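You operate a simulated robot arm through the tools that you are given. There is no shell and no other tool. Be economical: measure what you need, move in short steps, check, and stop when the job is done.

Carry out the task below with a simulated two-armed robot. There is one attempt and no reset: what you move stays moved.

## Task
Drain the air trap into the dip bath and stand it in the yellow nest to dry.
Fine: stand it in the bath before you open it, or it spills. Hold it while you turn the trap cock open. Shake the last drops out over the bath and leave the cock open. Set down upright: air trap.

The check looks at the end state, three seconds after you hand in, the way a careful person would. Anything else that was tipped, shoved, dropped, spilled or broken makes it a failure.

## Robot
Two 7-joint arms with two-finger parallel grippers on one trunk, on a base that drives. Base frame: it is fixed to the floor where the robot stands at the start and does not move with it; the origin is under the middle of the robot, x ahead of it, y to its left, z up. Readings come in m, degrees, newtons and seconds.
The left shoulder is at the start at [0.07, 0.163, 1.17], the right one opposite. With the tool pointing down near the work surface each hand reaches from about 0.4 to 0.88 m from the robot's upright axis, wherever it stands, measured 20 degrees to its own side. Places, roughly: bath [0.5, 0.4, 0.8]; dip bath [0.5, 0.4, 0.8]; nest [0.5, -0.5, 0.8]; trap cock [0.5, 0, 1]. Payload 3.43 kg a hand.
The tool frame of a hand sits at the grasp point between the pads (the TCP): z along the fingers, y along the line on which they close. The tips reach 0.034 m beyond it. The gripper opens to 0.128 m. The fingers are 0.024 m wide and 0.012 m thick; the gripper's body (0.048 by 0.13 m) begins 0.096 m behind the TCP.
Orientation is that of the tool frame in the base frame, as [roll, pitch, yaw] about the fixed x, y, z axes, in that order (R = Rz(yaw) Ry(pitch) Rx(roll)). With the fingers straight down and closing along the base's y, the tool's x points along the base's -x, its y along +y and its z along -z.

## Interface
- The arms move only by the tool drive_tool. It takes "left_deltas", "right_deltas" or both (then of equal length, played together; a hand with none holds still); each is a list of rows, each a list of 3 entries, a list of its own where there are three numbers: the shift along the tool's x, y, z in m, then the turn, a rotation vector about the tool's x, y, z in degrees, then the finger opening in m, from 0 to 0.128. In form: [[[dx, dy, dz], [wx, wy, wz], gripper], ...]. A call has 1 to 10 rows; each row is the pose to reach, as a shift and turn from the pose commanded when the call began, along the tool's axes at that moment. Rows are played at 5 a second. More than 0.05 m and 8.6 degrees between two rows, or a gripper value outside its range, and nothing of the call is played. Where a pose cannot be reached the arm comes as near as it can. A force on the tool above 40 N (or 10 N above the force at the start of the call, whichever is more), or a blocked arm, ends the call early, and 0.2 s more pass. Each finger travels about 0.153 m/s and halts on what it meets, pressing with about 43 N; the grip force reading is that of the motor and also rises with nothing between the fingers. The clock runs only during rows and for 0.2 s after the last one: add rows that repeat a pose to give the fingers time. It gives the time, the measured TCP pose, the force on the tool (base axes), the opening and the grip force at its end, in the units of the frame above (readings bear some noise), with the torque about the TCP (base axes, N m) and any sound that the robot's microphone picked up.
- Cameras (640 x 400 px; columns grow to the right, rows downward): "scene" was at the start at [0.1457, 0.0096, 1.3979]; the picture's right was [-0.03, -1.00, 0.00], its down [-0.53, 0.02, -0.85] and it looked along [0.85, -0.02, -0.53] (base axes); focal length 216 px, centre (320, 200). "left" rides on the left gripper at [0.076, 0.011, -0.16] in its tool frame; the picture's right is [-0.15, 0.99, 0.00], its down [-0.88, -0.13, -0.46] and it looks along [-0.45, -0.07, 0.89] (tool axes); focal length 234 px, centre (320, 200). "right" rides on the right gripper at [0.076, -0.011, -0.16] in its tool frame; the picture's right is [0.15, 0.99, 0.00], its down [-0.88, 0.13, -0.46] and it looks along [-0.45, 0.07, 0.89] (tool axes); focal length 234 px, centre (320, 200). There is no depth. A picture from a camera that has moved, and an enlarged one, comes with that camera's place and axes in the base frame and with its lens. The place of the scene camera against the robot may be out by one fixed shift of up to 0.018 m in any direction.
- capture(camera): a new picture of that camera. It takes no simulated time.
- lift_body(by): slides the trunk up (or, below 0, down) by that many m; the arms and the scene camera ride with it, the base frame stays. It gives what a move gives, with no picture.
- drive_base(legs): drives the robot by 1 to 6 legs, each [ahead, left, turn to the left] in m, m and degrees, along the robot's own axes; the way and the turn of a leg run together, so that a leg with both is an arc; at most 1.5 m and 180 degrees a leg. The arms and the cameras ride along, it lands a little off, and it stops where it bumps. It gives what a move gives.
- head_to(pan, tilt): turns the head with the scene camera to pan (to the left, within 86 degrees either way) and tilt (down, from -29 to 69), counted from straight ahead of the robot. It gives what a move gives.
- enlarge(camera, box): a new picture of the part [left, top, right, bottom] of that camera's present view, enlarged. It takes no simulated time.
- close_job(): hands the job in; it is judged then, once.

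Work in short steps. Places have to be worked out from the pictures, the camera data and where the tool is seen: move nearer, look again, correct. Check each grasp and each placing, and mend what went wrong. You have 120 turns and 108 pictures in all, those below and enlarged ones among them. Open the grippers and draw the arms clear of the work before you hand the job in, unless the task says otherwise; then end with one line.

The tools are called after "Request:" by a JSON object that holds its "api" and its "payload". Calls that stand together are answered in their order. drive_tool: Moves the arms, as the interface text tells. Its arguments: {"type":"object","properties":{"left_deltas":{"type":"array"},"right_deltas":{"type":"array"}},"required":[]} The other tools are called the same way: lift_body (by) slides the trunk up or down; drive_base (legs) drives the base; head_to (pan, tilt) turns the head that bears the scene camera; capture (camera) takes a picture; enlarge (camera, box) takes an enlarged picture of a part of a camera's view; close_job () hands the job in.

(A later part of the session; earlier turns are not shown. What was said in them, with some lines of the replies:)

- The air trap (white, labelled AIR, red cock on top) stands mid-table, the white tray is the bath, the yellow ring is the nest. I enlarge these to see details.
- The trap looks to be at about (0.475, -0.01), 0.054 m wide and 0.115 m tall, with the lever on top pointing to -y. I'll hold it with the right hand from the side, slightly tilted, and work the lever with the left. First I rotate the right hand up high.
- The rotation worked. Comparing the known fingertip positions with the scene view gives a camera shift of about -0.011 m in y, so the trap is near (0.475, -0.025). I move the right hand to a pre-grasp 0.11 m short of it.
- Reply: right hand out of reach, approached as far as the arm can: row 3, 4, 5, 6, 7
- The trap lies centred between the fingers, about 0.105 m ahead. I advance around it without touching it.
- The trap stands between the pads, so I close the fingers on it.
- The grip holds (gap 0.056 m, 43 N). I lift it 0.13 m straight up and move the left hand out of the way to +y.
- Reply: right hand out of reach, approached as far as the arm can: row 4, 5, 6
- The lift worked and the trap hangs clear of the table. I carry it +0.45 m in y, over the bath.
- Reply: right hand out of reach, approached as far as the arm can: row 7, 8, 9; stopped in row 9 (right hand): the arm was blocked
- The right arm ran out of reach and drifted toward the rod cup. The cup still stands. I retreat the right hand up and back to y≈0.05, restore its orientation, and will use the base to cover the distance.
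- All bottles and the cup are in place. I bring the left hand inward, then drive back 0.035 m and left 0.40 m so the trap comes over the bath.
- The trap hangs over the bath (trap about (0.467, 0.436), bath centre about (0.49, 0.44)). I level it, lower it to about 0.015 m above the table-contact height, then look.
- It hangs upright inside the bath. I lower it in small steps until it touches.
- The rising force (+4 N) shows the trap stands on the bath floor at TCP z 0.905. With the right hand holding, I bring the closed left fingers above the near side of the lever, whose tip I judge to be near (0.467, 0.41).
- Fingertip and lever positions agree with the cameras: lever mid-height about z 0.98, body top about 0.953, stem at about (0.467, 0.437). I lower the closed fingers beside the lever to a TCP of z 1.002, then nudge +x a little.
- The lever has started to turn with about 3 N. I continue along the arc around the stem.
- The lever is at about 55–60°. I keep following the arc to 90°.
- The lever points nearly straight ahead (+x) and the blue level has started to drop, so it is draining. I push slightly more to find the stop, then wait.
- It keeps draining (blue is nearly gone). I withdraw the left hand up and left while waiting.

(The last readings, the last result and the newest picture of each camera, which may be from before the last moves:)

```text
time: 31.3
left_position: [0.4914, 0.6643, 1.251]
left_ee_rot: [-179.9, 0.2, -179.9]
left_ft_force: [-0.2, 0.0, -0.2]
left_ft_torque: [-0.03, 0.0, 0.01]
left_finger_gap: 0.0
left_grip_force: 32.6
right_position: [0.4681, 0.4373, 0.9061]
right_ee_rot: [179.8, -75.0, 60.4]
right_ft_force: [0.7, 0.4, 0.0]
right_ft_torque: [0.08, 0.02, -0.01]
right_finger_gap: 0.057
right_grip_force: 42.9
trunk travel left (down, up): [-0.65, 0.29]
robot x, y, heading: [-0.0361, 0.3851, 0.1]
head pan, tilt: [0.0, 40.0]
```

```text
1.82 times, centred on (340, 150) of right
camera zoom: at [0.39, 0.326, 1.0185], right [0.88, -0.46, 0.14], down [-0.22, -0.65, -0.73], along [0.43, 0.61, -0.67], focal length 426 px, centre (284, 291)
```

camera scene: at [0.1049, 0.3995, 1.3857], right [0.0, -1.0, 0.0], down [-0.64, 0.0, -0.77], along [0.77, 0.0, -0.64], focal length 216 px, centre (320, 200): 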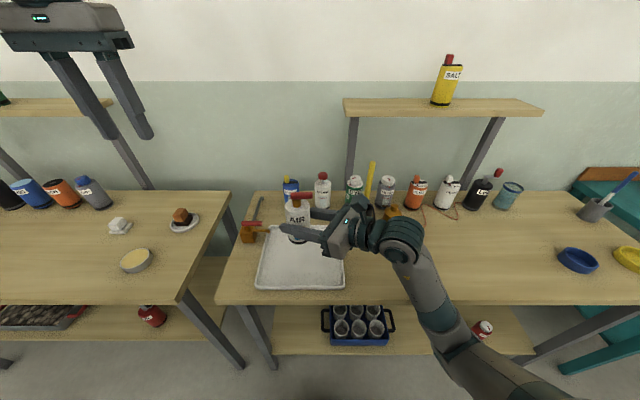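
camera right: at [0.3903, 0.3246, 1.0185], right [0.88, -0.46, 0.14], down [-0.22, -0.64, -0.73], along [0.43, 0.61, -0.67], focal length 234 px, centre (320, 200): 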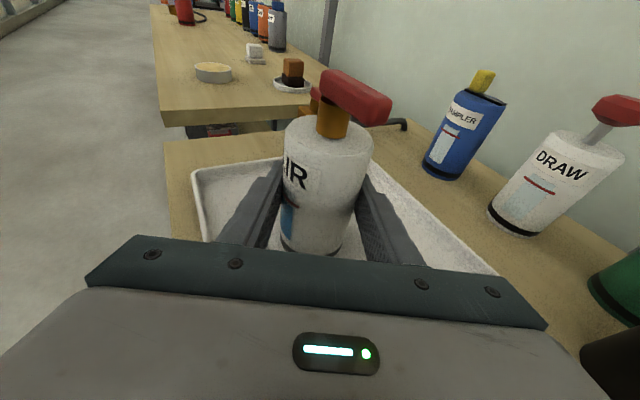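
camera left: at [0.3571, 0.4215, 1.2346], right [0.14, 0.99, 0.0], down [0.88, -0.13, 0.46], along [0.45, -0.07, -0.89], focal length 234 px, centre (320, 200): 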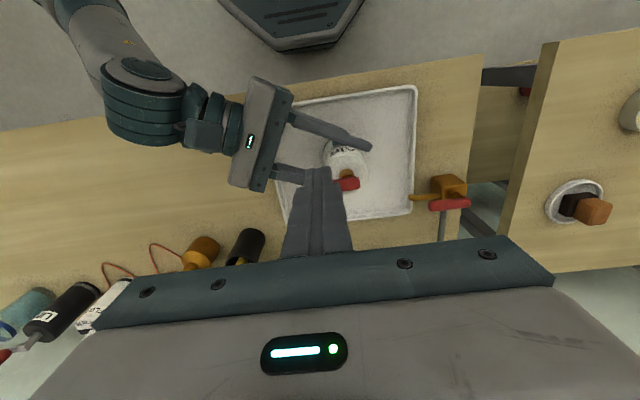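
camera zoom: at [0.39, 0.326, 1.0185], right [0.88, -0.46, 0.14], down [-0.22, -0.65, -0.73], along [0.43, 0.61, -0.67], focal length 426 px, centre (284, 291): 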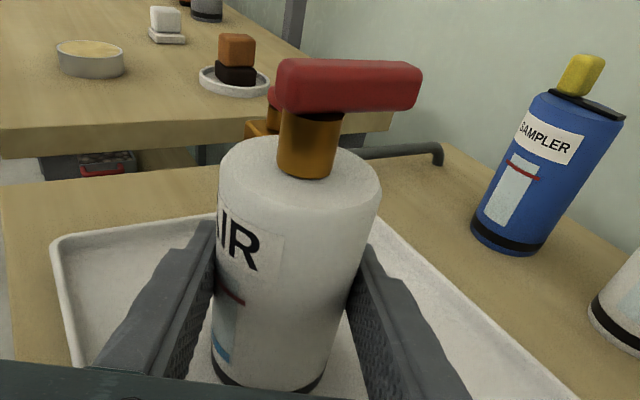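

A small residue remains and isn't changing, so those are the last drops to shake out. I lift the trap about 0.06 m, still over the bath, and shake it up and down.

Request:
{"api": "drive_tool", "payload": {"right_deltas": [[[0.029, 0, -0.0078], [0, 0, 0], 0.03], [[0.058, 0, -0.0155], [0, 0, 0], 0.03], [[0.092, 0, -0.0247], [0, 0, 0], 0.03], [[0.048, 0, -0.0129], [0, 0, 0], 0.03], [[0.092, 0, -0.0247], [0, 0, 0], 0.03], [[0.048, 0, -0.0129], [0, 0, 0], 0.03], [[0.092, 0, -0.0247], [0, 0, 0], 0.03], [[0.048, 0, -0.0129], [0, 0, 0], 0.03], [[0.092, 0, -0.0247], [0, 0, 0], 0.03], [[0.058, 0, -0.0155], [0, 0, 0], 0.03]]}}

Request:
{"api": "enlarge", "payload": {"camera": "right", "box": [220, 40, 460, 260]}}

Request:
{"api": "enlarge", "payload": {"camera": "scene", "box": [220, 160, 380, 300]}}

```text
time: 33.5
left_position: [0.4921, 0.6608, 1.2512]
left_ee_rot: [-179.9, 0.1, -179.8]
left_ft_force: [0.3, 0.3, 0.5]
left_ft_torque: [0.02, 0.0, -0.03]
left_finger_gap: 0.0004
left_grip_force: 32.9
right_position: [0.4658, 0.4367, 0.9631]
right_ee_rot: [180.0, -75.0, 60.3]
right_ft_force: [0.0, -0.1, -1.4]
right_ft_torque: [-0.05, 0.01, -0.04]
right_finger_gap: 0.0566
right_grip_force: 42.9
trunk travel left (down, up): [-0.65, 0.29]
robot x, y, heading: [-0.0393, 0.3914, 0.1]
head pan, tilt: [0.0, 40.0]
```

```text
1.82 times, centred on (340, 150) of right
camera zoom: at [0.3885, 0.3249, 1.0753], right [0.88, -0.46, 0.14], down [-0.22, -0.64, -0.73], along [0.43, 0.61, -0.66], focal length 426 px, centre (284, 291)
```

zoom: 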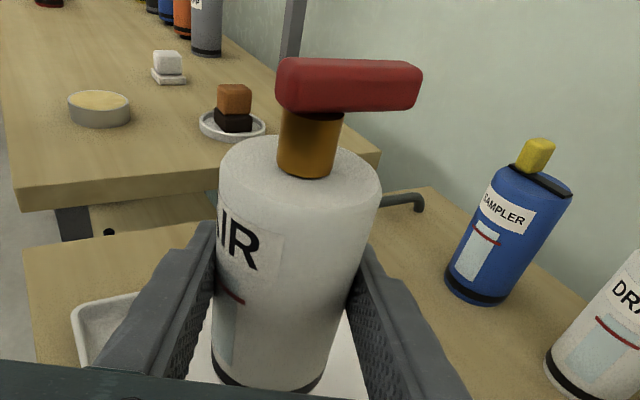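

```text
2.86 times, centred on (300, 230) of scene
camera zoom: at [0.1042, 0.3983, 1.3858], right [0.0, -1.0, 0.0], down [-0.64, 0.0, -0.77], along [0.77, 0.0, -0.64], focal length 617 px, centre (377, 114)
```

zoom: 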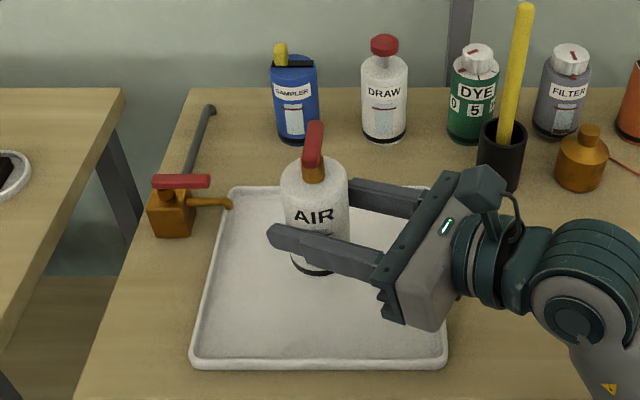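

The gauge now shows no blue. I shake once more to be sure and then rise to carry height.

Request:
{"api": "drive_tool", "payload": {"right_deltas": [[[0.034, 0, -0.0092], [0, 0, 0], 0.03], [[-0.01, 0, 0.0026], [0, 0, 0], 0.03], [[0.034, 0, -0.0092], [0, 0, 0], 0.03], [[-0.01, 0, 0.0026], [0, 0, 0], 0.03], [[0.034, 0, -0.0092], [0, 0, 0], 0.03], [[0, 0, 0], [0, 0, 0], 0.03], [[0, 0, 0], [0, 0, 0], 0.03], [[0, 0, 0], [0, 0, 0], 0.03], [[0.03, 0, -0.008], [0, 0, 0], 0.03], [[0.053, 0, -0.0142], [0, 0, 0], 0.03]]}}

Request:
{"api": "head_to", "payload": {"pan": -60, "tilt": 40}}

Request:
{"api": "capture", "payload": {"camera": "scene"}}

Request:
{"api": "enlarge", "payload": {"camera": "right", "box": [220, 40, 460, 260]}}

```text
time: 35.7
left_position: [0.4934, 0.6633, 1.2526]
left_ee_rot: [180.0, 0.1, -179.7]
left_ft_force: [0.3, 0.2, -0.5]
left_ft_torque: [-0.01, -0.01, -0.01]
left_finger_gap: 0.0001
left_grip_force: 32.8
right_position: [0.467, 0.4355, 1.0176]
right_ee_rot: [-179.9, -75.1, 60.1]
right_ft_force: [-0.9, -0.2, -1.5]
right_ft_torque: [0.01, -0.03, 0.03]
right_finger_gap: 0.0568
right_grip_force: 43.0
trunk travel left (down, up): [-0.65, 0.29]
robot x, y, heading: [-0.0387, 0.3873, 0.1]
head pan, tilt: [0.0, 40.0]
```

```text
time: 37.0
left_position: [0.4926, 0.6635, 1.2505]
left_ee_rot: [-179.9, 0.0, -179.8]
left_ft_force: [0.1, 0.2, -0.6]
left_ft_torque: [0.0, -0.01, 0.01]
left_finger_gap: 0.0002
left_grip_force: 32.7
right_position: [0.4676, 0.4365, 1.0185]
right_ee_rot: [-179.8, -75.1, 60.2]
right_ft_force: [0.1, 0.5, -1.3]
right_ft_torque: [0.03, 0.03, 0.01]
right_finger_gap: 0.0568
right_grip_force: 43.1
trunk travel left (down, up): [-0.65, 0.29]
robot x, y, heading: [-0.0393, 0.3874, -0.1]
head pan, tilt: [-60.0, 40.0]
```

```text
72 pictures are left
camera scene: at [0.0625, 0.3258, 1.3857], right [-0.87, -0.5, 0.0], down [-0.32, 0.56, -0.77], along [0.38, -0.66, -0.64], focal length 216 px, centre (320, 200)
```

scene: 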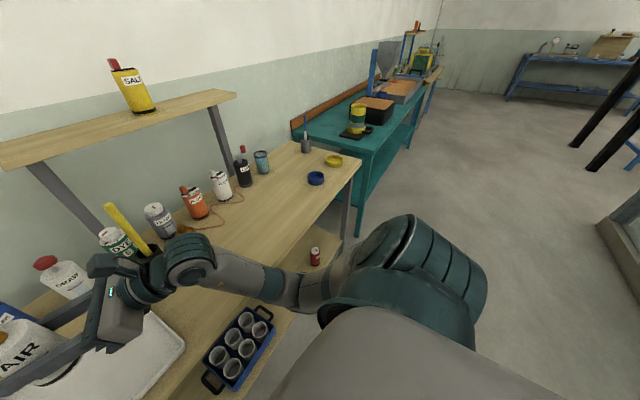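

```text
1.82 times, centred on (340, 150) of right
camera zoom: at [0.3908, 0.3243, 1.1315], right [0.88, -0.46, 0.14], down [-0.22, -0.64, -0.73], along [0.43, 0.61, -0.67], focal length 426 px, centre (284, 291)
```

zoom: 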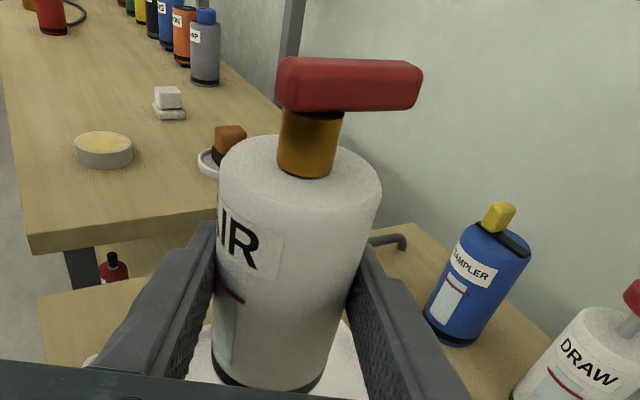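

The trap is empty and the way to the right is clear at x≈0.47. I drive the base 0.6 m to the right first.

Request:
{"api": "drive_base", "payload": {"legs": [[0, -0.6, 0]]}}

Request:
{"api": "head_to", "payload": {"pan": -25, "tilt": 40}}

Request:
{"api": "capture", "payload": {"camera": "scene"}}

```text
time: 40.4
left_position: [0.4927, 0.067, 1.2517]
left_ee_rot: [-179.9, -0.1, -179.6]
left_ft_force: [0.0, 0.8, 0.4]
left_ft_torque: [-0.03, 0.01, 0.02]
left_finger_gap: 0.0
left_grip_force: 32.6
right_position: [0.4686, -0.1592, 1.0179]
right_ee_rot: [-179.8, -75.1, 60.3]
right_ft_force: [-0.6, -0.1, -1.5]
right_ft_torque: [0.03, -0.01, -0.03]
right_finger_gap: 0.0567
right_grip_force: 42.9
trunk travel left (down, up): [-0.65, 0.29]
robot x, y, heading: [-0.0361, -0.2088, 0.5]
head pan, tilt: [-60.0, 40.0]
```

```text
time: 41.4
left_position: [0.4926, 0.068, 1.2521]
left_ee_rot: [-179.9, -0.1, -179.6]
left_ft_force: [0.0, 0.4, -0.4]
left_ft_torque: [-0.01, 0.02, 0.02]
left_finger_gap: 0.0001
left_grip_force: 32.7
right_position: [0.4692, -0.1588, 1.0173]
right_ee_rot: [-179.9, -75.0, 60.2]
right_ft_force: [-0.2, -0.6, -1.8]
right_ft_torque: [-0.01, -0.05, 0.01]
right_finger_gap: 0.0566
right_grip_force: 43.0
trunk travel left (down, up): [-0.65, 0.29]
robot x, y, heading: [-0.0379, -0.2098, 0.3]
head pan, tilt: [-25.0, 40.0]
```

```text
70 pictures are left
camera scene: at [0.0983, -0.2331, 1.3857], right [-0.42, -0.91, 0.0], down [-0.58, 0.27, -0.77], along [0.69, -0.32, -0.64], focal length 216 px, centre (320, 200)
```

scene: 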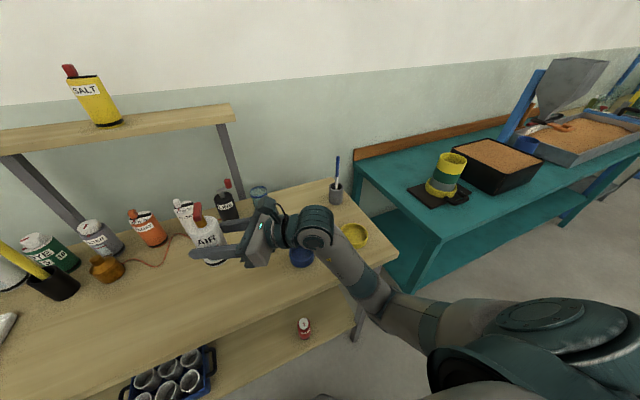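

The nest is at about (0.468, -0.54). I drive 0.375 m further right.

Request:
{"api": "drive_base", "payload": {"legs": [[0, -0.375, 0]]}}

Request:
{"api": "head_to", "payload": {"pan": 0, "tilt": 40}}

Request:
{"api": "capture", "payload": {"camera": "scene"}}

Request:
{"api": "capture", "payload": {"camera": "left"}}

Request:
{"api": "capture", "payload": {"camera": "right"}}

```text
time: 43.8
left_position: [0.4948, -0.3277, 1.2521]
left_ee_rot: [-179.9, 0.0, -179.9]
left_ft_force: [0.5, 0.0, 0.5]
left_ft_torque: [0.03, -0.03, 0.01]
left_finger_gap: 0.0001
left_grip_force: 32.5
right_position: [0.4684, -0.5545, 1.0174]
right_ee_rot: [-179.8, -75.1, 60.0]
right_ft_force: [0.7, 0.8, -2.0]
right_ft_torque: [0.02, 0.04, 0.03]
right_finger_gap: 0.0567
right_grip_force: 42.5
trunk travel left (down, up): [-0.65, 0.29]
robot x, y, heading: [-0.0343, -0.6015, 0.0]
head pan, tilt: [-25.0, 40.0]
```

```text
time: 44.7
left_position: [0.4942, -0.327, 1.2509]
left_ee_rot: [-179.9, 0.0, -179.7]
left_ft_force: [0.0, 0.3, 0.2]
left_ft_torque: [-0.02, 0.02, 0.0]
left_finger_gap: 0.0001
left_grip_force: 33.5
right_position: [0.4699, -0.5534, 1.0187]
right_ee_rot: [-179.8, -75.0, 60.1]
right_ft_force: [0.3, 0.0, -1.9]
right_ft_torque: [0.0, -0.01, 0.02]
right_finger_gap: 0.0565
right_grip_force: 43.4
trunk travel left (down, up): [-0.65, 0.29]
robot x, y, heading: [-0.0383, -0.5988, 0.1]
head pan, tilt: [0.0, 40.0]
```

```text
69 pictures are left
camera scene: at [0.1068, -0.5903, 1.3857], right [0.0, -1.0, 0.0], down [-0.64, 0.0, -0.77], along [0.77, 0.0, -0.64], focal length 216 px, centre (320, 200)
```

scene: 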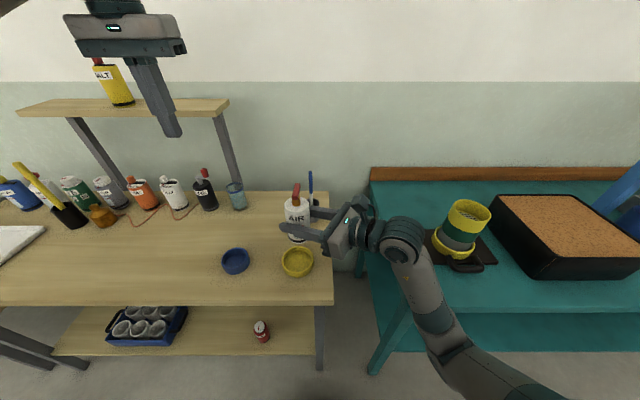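

```text
68 pictures are left
camera left: at [0.4186, -0.3171, 1.4115], right [0.14, 0.99, 0.0], down [0.88, -0.13, 0.46], along [0.45, -0.07, -0.89], focal length 234 px, centre (320, 200)
```

left: 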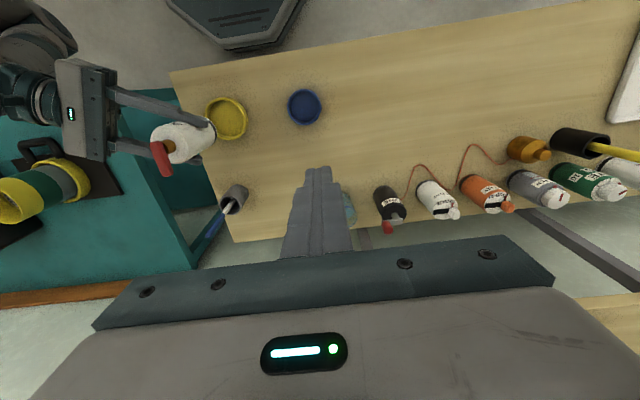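

```text
67 pictures are left
camera right: at [0.3925, -0.6655, 1.1316], right [0.88, -0.46, 0.14], down [-0.22, -0.64, -0.73], along [0.43, 0.61, -0.67], focal length 234 px, centre (320, 200)
```

right: 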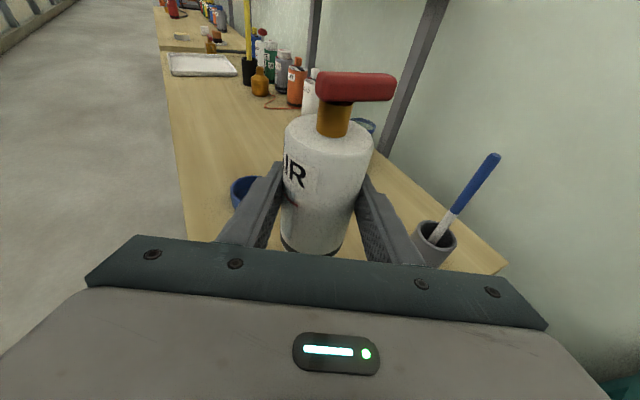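

Both cameras put the nest centre at about (0.467, -0.541), and the trap axis is at about (0.469, -0.552). I shift it 0.011 m in +y and lower to just above the floor.

Request:
{"api": "drive_tool", "payload": {"right_deltas": [[[0.0022, -0.0072, 0.0082], [0, 0, 0], 0.03], [[-0.03, -0.0072, 0.0168], [0, 0, 0], 0.03], [[-0.0622, -0.0072, 0.0254], [0, 0, 0], 0.03], [[-0.0925, -0.0072, 0.0335], [0, 0, 0], 0.03], [[-0.0925, -0.0072, 0.0335], [0, 0, 0], 0.03]]}}

Request:
{"api": "enlarge", "payload": {"camera": "scene", "box": [240, 190, 370, 290]}}

Request:
{"api": "enlarge", "payload": {"camera": "left", "box": [120, 60, 320, 200]}}

```text
time: 45.9
left_position: [0.495, -0.3276, 1.2509]
left_ee_rot: [-179.8, -0.1, -180.0]
left_ft_force: [0.1, -0.4, -1.2]
left_ft_torque: [-0.01, 0.02, 0.0]
left_finger_gap: 0.0001
left_grip_force: 33.5
right_position: [0.4668, -0.5437, 0.9174]
right_ee_rot: [-179.7, -75.0, 60.0]
right_ft_force: [-0.2, 1.1, -1.4]
right_ft_torque: [-0.02, -0.02, -0.02]
right_finger_gap: 0.0567
right_grip_force: 42.0
trunk travel left (down, up): [-0.65, 0.29]
robot x, y, heading: [-0.0325, -0.6012, -0.0]
head pan, tilt: [0.0, 40.0]
```

```text
4.00 times, centred on (305, 240) of scene
camera zoom: at [0.1068, -0.5904, 1.3857], right [0.0, -1.0, 0.0], down [-0.64, 0.0, -0.77], along [0.77, 0.0, -0.64], focal length 863 px, centre (380, 40)
```

zoom: 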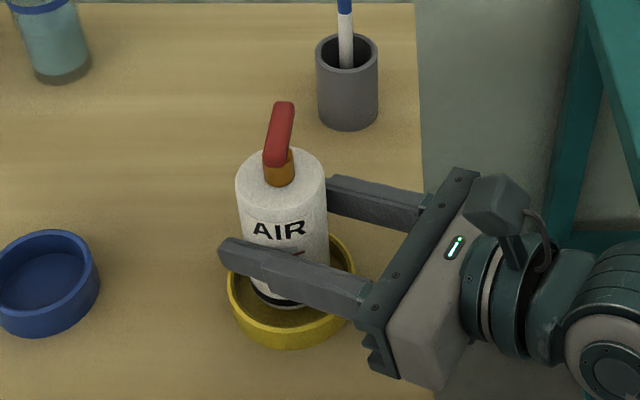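

```text
2.86 times, centred on (220, 130) of left
camera zoom: at [0.4187, -0.3174, 1.4116], right [0.14, 0.99, 0.0], down [0.88, -0.13, 0.46], along [0.45, -0.07, -0.89], focal length 669 px, centre (606, 400)
```

zoom: 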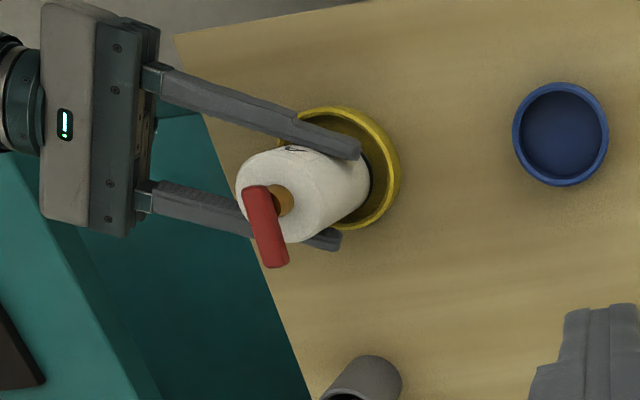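

The trap is centred in the nest from both views. I lower it gently to contact.

Request:
{"api": "drive_tool", "payload": {"right_deltas": [[[-0.0034, 0, 0.0009], [0, 0, 0], 0.03], [[-0.0068, 0, 0.0018], [0, 0, 0], 0.03], [[-0.0097, 0, 0.0026], [0, 0, 0], 0.03], [[-0.0097, 0, 0.0026], [0, 0, 0], 0.03]]}}

```text
time: 46.9
left_position: [0.4945, -0.3274, 1.2506]
left_ee_rot: [-179.9, 0.0, -179.9]
left_ft_force: [0.4, 0.3, -0.2]
left_ft_torque: [0.0, -0.01, -0.02]
left_finger_gap: 0.0001
left_grip_force: 32.6
right_position: [0.4669, -0.5439, 0.9094]
right_ee_rot: [-179.9, -75.0, 60.1]
right_ft_force: [0.9, 0.4, -1.1]
right_ft_torque: [-0.04, -0.01, 0.01]
right_finger_gap: 0.0569
right_grip_force: 42.9
trunk travel left (down, up): [-0.65, 0.29]
robot x, y, heading: [-0.0363, -0.6014, -0.0]
head pan, tilt: [0.0, 40.0]
```

No contact yet at z 0.909, so I lower another few millimetres.

Request:
{"api": "drive_tool", "payload": {"right_deltas": [[[-0.0019, 0, 0.0005], [0, 0, 0], 0.03], [[-0.0039, 0, 0.001], [0, 0, 0], 0.03], [[-0.0039, 0, 0.001], [0, 0, 0], 0.03]]}}

```text
time: 47.7
left_position: [0.494, -0.3275, 1.2518]
left_ee_rot: [-179.9, 0.0, -180.0]
left_ft_force: [0.3, -0.6, 0.2]
left_ft_torque: [0.02, 0.03, -0.02]
left_finger_gap: 0.0
left_grip_force: 33.1
right_position: [0.4685, -0.5441, 0.9067]
right_ee_rot: [-179.7, -75.0, 60.2]
right_ft_force: [0.0, 0.2, -1.2]
right_ft_torque: [-0.02, -0.02, 0.03]
right_finger_gap: 0.0566
right_grip_force: 43.0
trunk travel left (down, up): [-0.65, 0.29]
robot x, y, heading: [-0.0357, -0.6004, -0.1]
head pan, tilt: [0.0, 40.0]
```

Request:
{"api": "drive_tool", "payload": {"right_deltas": [[[-0.0019, 0, 0.0005], [0, 0, 0], 0.03], [[-0.0039, 0, 0.001], [0, 0, 0], 0.03], [[-0.0039, 0, 0.001], [0, 0, 0], 0.03]]}}

```text
time: 48.5
left_position: [0.4931, -0.3279, 1.2521]
left_ee_rot: [-179.9, 0.1, -179.9]
left_ft_force: [-0.4, 0.0, 0.2]
left_ft_torque: [-0.02, -0.01, -0.01]
left_finger_gap: 0.0
left_grip_force: 32.9
right_position: [0.4664, -0.5455, 0.9052]
right_ee_rot: [179.7, -75.3, 60.3]
right_ft_force: [5.3, -1.4, 13.7]
right_ft_torque: [-0.24, 0.0, 0.09]
right_finger_gap: 0.0566
right_grip_force: 43.1
trunk travel left (down, up): [-0.65, 0.29]
robot x, y, heading: [-0.0323, -0.6018, 0.1]
head pan, tilt: [0.0, 40.0]
```

Contact (about 15 N) at z 0.905. I ease up 1 mm and open the fingers.

Request:
{"api": "drive_tool", "payload": {"right_deltas": [[[0.0012, 0, -0.0003], [0, 0, 0], 0.05], [[0.0012, 0, -0.0003], [0, 0, 0], 0.062], [[0.0012, 0, -0.0003], [0, 0, 0], 0.08], [[0.0012, 0, -0.0003], [0, 0, 0], 0.1], [[0.0012, 0, -0.0003], [0, 0, 0], 0.1]]}}

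Request:
{"api": "enlarge", "payload": {"camera": "scene", "box": [240, 190, 370, 290]}}

Request:
{"api": "capture", "payload": {"camera": "right"}}

```text
time: 49.7
left_position: [0.4936, -0.3272, 1.2516]
left_ee_rot: [-179.8, 0.1, -179.9]
left_ft_force: [0.7, -0.4, 0.9]
left_ft_torque: [0.0, 0.01, 0.04]
left_finger_gap: 0.0
left_grip_force: 32.6
right_position: [0.4661, -0.5444, 0.904]
right_ee_rot: [-179.8, -75.0, 60.1]
right_ft_force: [0.0, -0.2, -0.3]
right_ft_torque: [0.0, 0.02, 0.02]
right_finger_gap: 0.1
right_grip_force: 0.0
trunk travel left (down, up): [-0.65, 0.29]
robot x, y, heading: [-0.0311, -0.6038, 0.1]
head pan, tilt: [0.0, 40.0]
```

```text
4.00 times, centred on (305, 240) of scene
camera zoom: at [0.1065, -0.5906, 1.3857], right [0.0, -1.0, 0.0], down [-0.64, 0.0, -0.77], along [0.77, 0.0, -0.64], focal length 863 px, centre (380, 40)
```

zoom: 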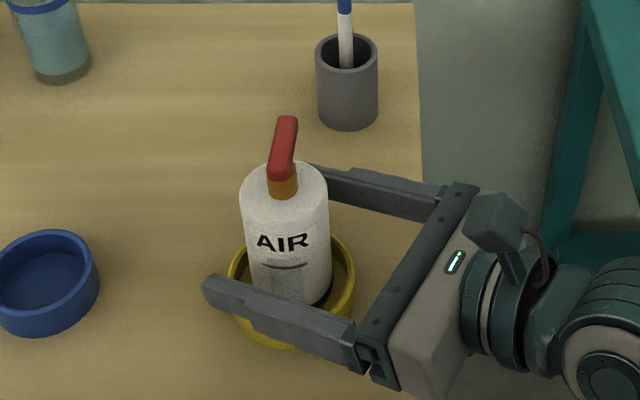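

```text
63 pictures are left
camera right: at [0.3898, -0.6555, 1.0168], right [0.88, -0.46, 0.14], down [-0.22, -0.64, -0.73], along [0.43, 0.61, -0.67], focal length 234 px, centre (320, 200)
```

right: 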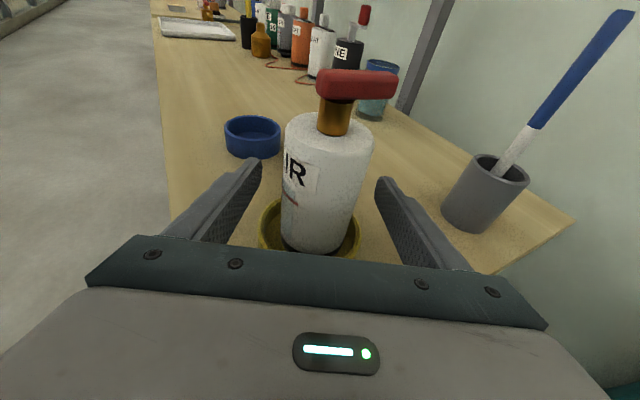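

Released, and it stands in the nest. I back the right hand out along its fingers, then check.

Request:
{"api": "drive_tool", "payload": {"right_deltas": [[[0, 0, -0.03], [0, 0, 0], 0.1], [[0, 0, -0.065], [0, 0, 0], 0.1], [[0, 0, -0.1], [0, 0, 0], 0.1], [[0, 0, -0.13], [0, 0, 0], 0.1]]}}

Request:
{"api": "enlarge", "payload": {"camera": "scene", "box": [240, 190, 370, 290]}}

Request:
{"api": "capture", "payload": {"camera": "right"}}

Request:
{"api": "enlarge", "payload": {"camera": "left", "box": [120, 60, 320, 200]}}

```text
time: 50.7
left_position: [0.4934, -0.3288, 1.2519]
left_ee_rot: [-179.9, 0.1, -179.8]
left_ft_force: [-0.2, -0.1, 0.4]
left_ft_torque: [0.01, -0.01, 0.02]
left_finger_gap: 0.0
left_grip_force: 33.2
right_position: [0.4071, -0.6543, 0.935]
right_ee_rot: [-179.7, -75.0, 60.0]
right_ft_force: [0.1, -0.5, -0.9]
right_ft_torque: [-0.04, 0.01, 0.02]
right_finger_gap: 0.1
right_grip_force: 0.0
trunk travel left (down, up): [-0.65, 0.29]
robot x, y, heading: [-0.033, -0.6029, -0.0]
head pan, tilt: [0.0, 40.0]
```

```text
4.00 times, centred on (305, 240) of scene
camera zoom: at [0.106, -0.5913, 1.3858], right [0.0, -1.0, 0.0], down [-0.64, 0.0, -0.77], along [0.77, 0.0, -0.64], focal length 863 px, centre (380, 40)
```

zoom: 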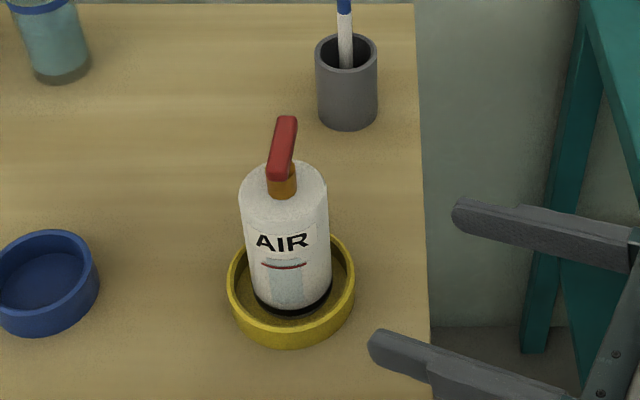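

```text
61 pictures are left
camera right: at [0.3298, -0.7664, 1.0486], right [0.88, -0.46, 0.14], down [-0.22, -0.64, -0.73], along [0.43, 0.61, -0.66], focal length 234 px, centre (320, 200)
```

right: 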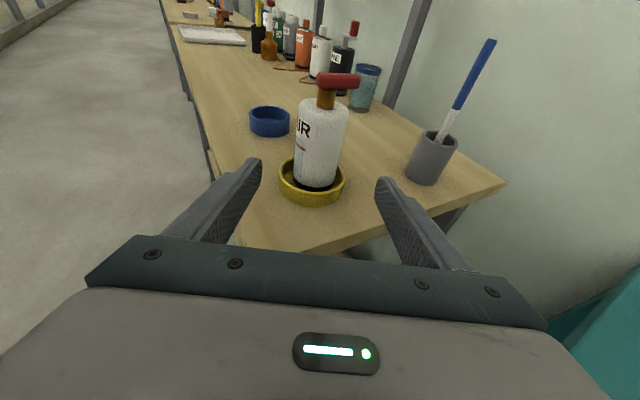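

```text
2.86 times, centred on (220, 130) of left
camera zoom: at [0.4178, -0.3182, 1.4121], right [0.14, 0.99, 0.0], down [0.88, -0.13, 0.46], along [0.45, -0.07, -0.89], focal length 669 px, centre (606, 400)
```

zoom: 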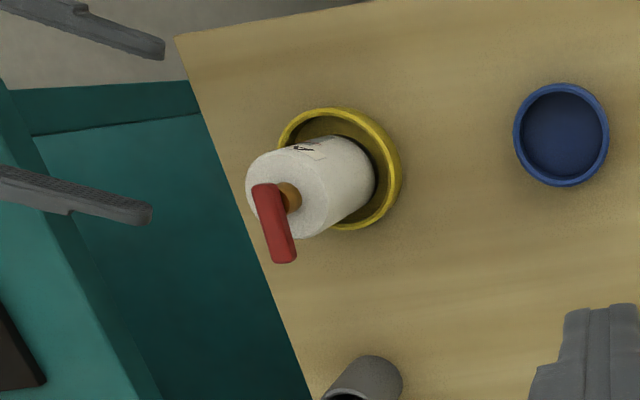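

The trap stands upright in the nest, empty, with the cock open. I open the left gripper, back the robot away and take a last overview.

Request:
{"api": "drive_tool", "payload": {"left_deltas": [[[0, 0, 0], [0, 0, 0], 0.1], [[0, 0, 0], [0, 0, 0], 0.1], [[0, 0, 0], [0, 0, 0], 0.1]]}}

Request:
{"api": "drive_base", "payload": {"legs": [[-0.2, 0, 0]]}}

Request:
{"api": "head_to", "payload": {"pan": 30, "tilt": 25}}

Request:
{"api": "capture", "payload": {"camera": "scene"}}

```text
time: 51.5
left_position: [0.4952, -0.3272, 1.2518]
left_ee_rot: [-179.9, -0.1, -179.9]
left_ft_force: [-1.2, -0.4, 0.1]
left_ft_torque: [0.01, -0.01, 0.01]
left_finger_gap: 0.1
left_grip_force: 0.0
right_position: [0.4065, -0.6533, 0.9345]
right_ee_rot: [-179.8, -75.1, 60.1]
right_ft_force: [0.8, -0.2, -0.4]
right_ft_torque: [-0.01, 0.03, -0.02]
right_finger_gap: 0.1
right_grip_force: 0.0
trunk travel left (down, up): [-0.65, 0.29]
robot x, y, heading: [-0.0346, -0.6032, -0.2]
head pan, tilt: [0.0, 40.0]
```

```text
time: 53.1
left_position: [0.2924, -0.3274, 1.2509]
left_ee_rot: [-179.9, 0.2, -180.0]
left_ft_force: [0.2, -0.5, -0.1]
left_ft_torque: [-0.02, -0.01, -0.02]
left_finger_gap: 0.1
left_grip_force: 0.2
right_position: [0.2058, -0.6539, 0.9347]
right_ee_rot: [-180.0, -75.1, 60.1]
right_ft_force: [0.1, -1.2, 0.5]
right_ft_torque: [-0.03, 0.02, -0.02]
right_finger_gap: 0.1
right_grip_force: 0.0
trunk travel left (down, up): [-0.65, 0.29]
robot x, y, heading: [-0.2379, -0.6034, -0.1]
head pan, tilt: [0.0, 40.0]
```

```text
time: 54.1
left_position: [0.2936, -0.3269, 1.2507]
left_ee_rot: [-179.9, 0.0, -179.8]
left_ft_force: [-0.6, 0.2, -0.6]
left_ft_torque: [-0.01, 0.01, -0.01]
left_finger_gap: 0.0999
left_grip_force: 0.1
right_position: [0.2053, -0.6543, 0.9347]
right_ee_rot: [-179.8, -75.1, 60.0]
right_ft_force: [-0.6, 0.8, 1.2]
right_ft_torque: [0.0, 0.03, 0.02]
right_finger_gap: 0.1
right_grip_force: 0.1
trunk travel left (down, up): [-0.65, 0.29]
robot x, y, heading: [-0.2353, -0.6046, -0.4]
head pan, tilt: [30.0, 25.0]
```

```text
59 pictures are left
camera scene: at [-0.1006, -0.5444, 1.409], right [0.5, -0.87, 0.0], down [-0.37, -0.21, -0.91], along [0.79, 0.45, -0.42], focal length 216 px, centre (320, 200)
```

scene: 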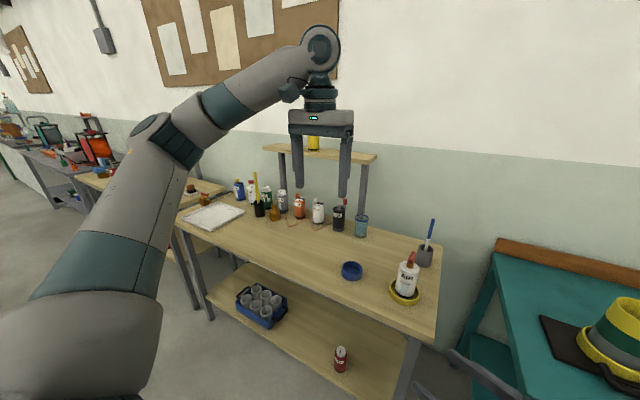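

Everything else stands undisturbed, the trap is upright in the yellow nest, and both arms are clear, so I hand in.

Request:
{"api": "close_job", "payload": {}}

```text
The job is handed in.
```

The air trap was drained and shaken out over the bath, and it now stands upright in the yellow nest with its cock open; nothing else looks tipped, moved or spilled.
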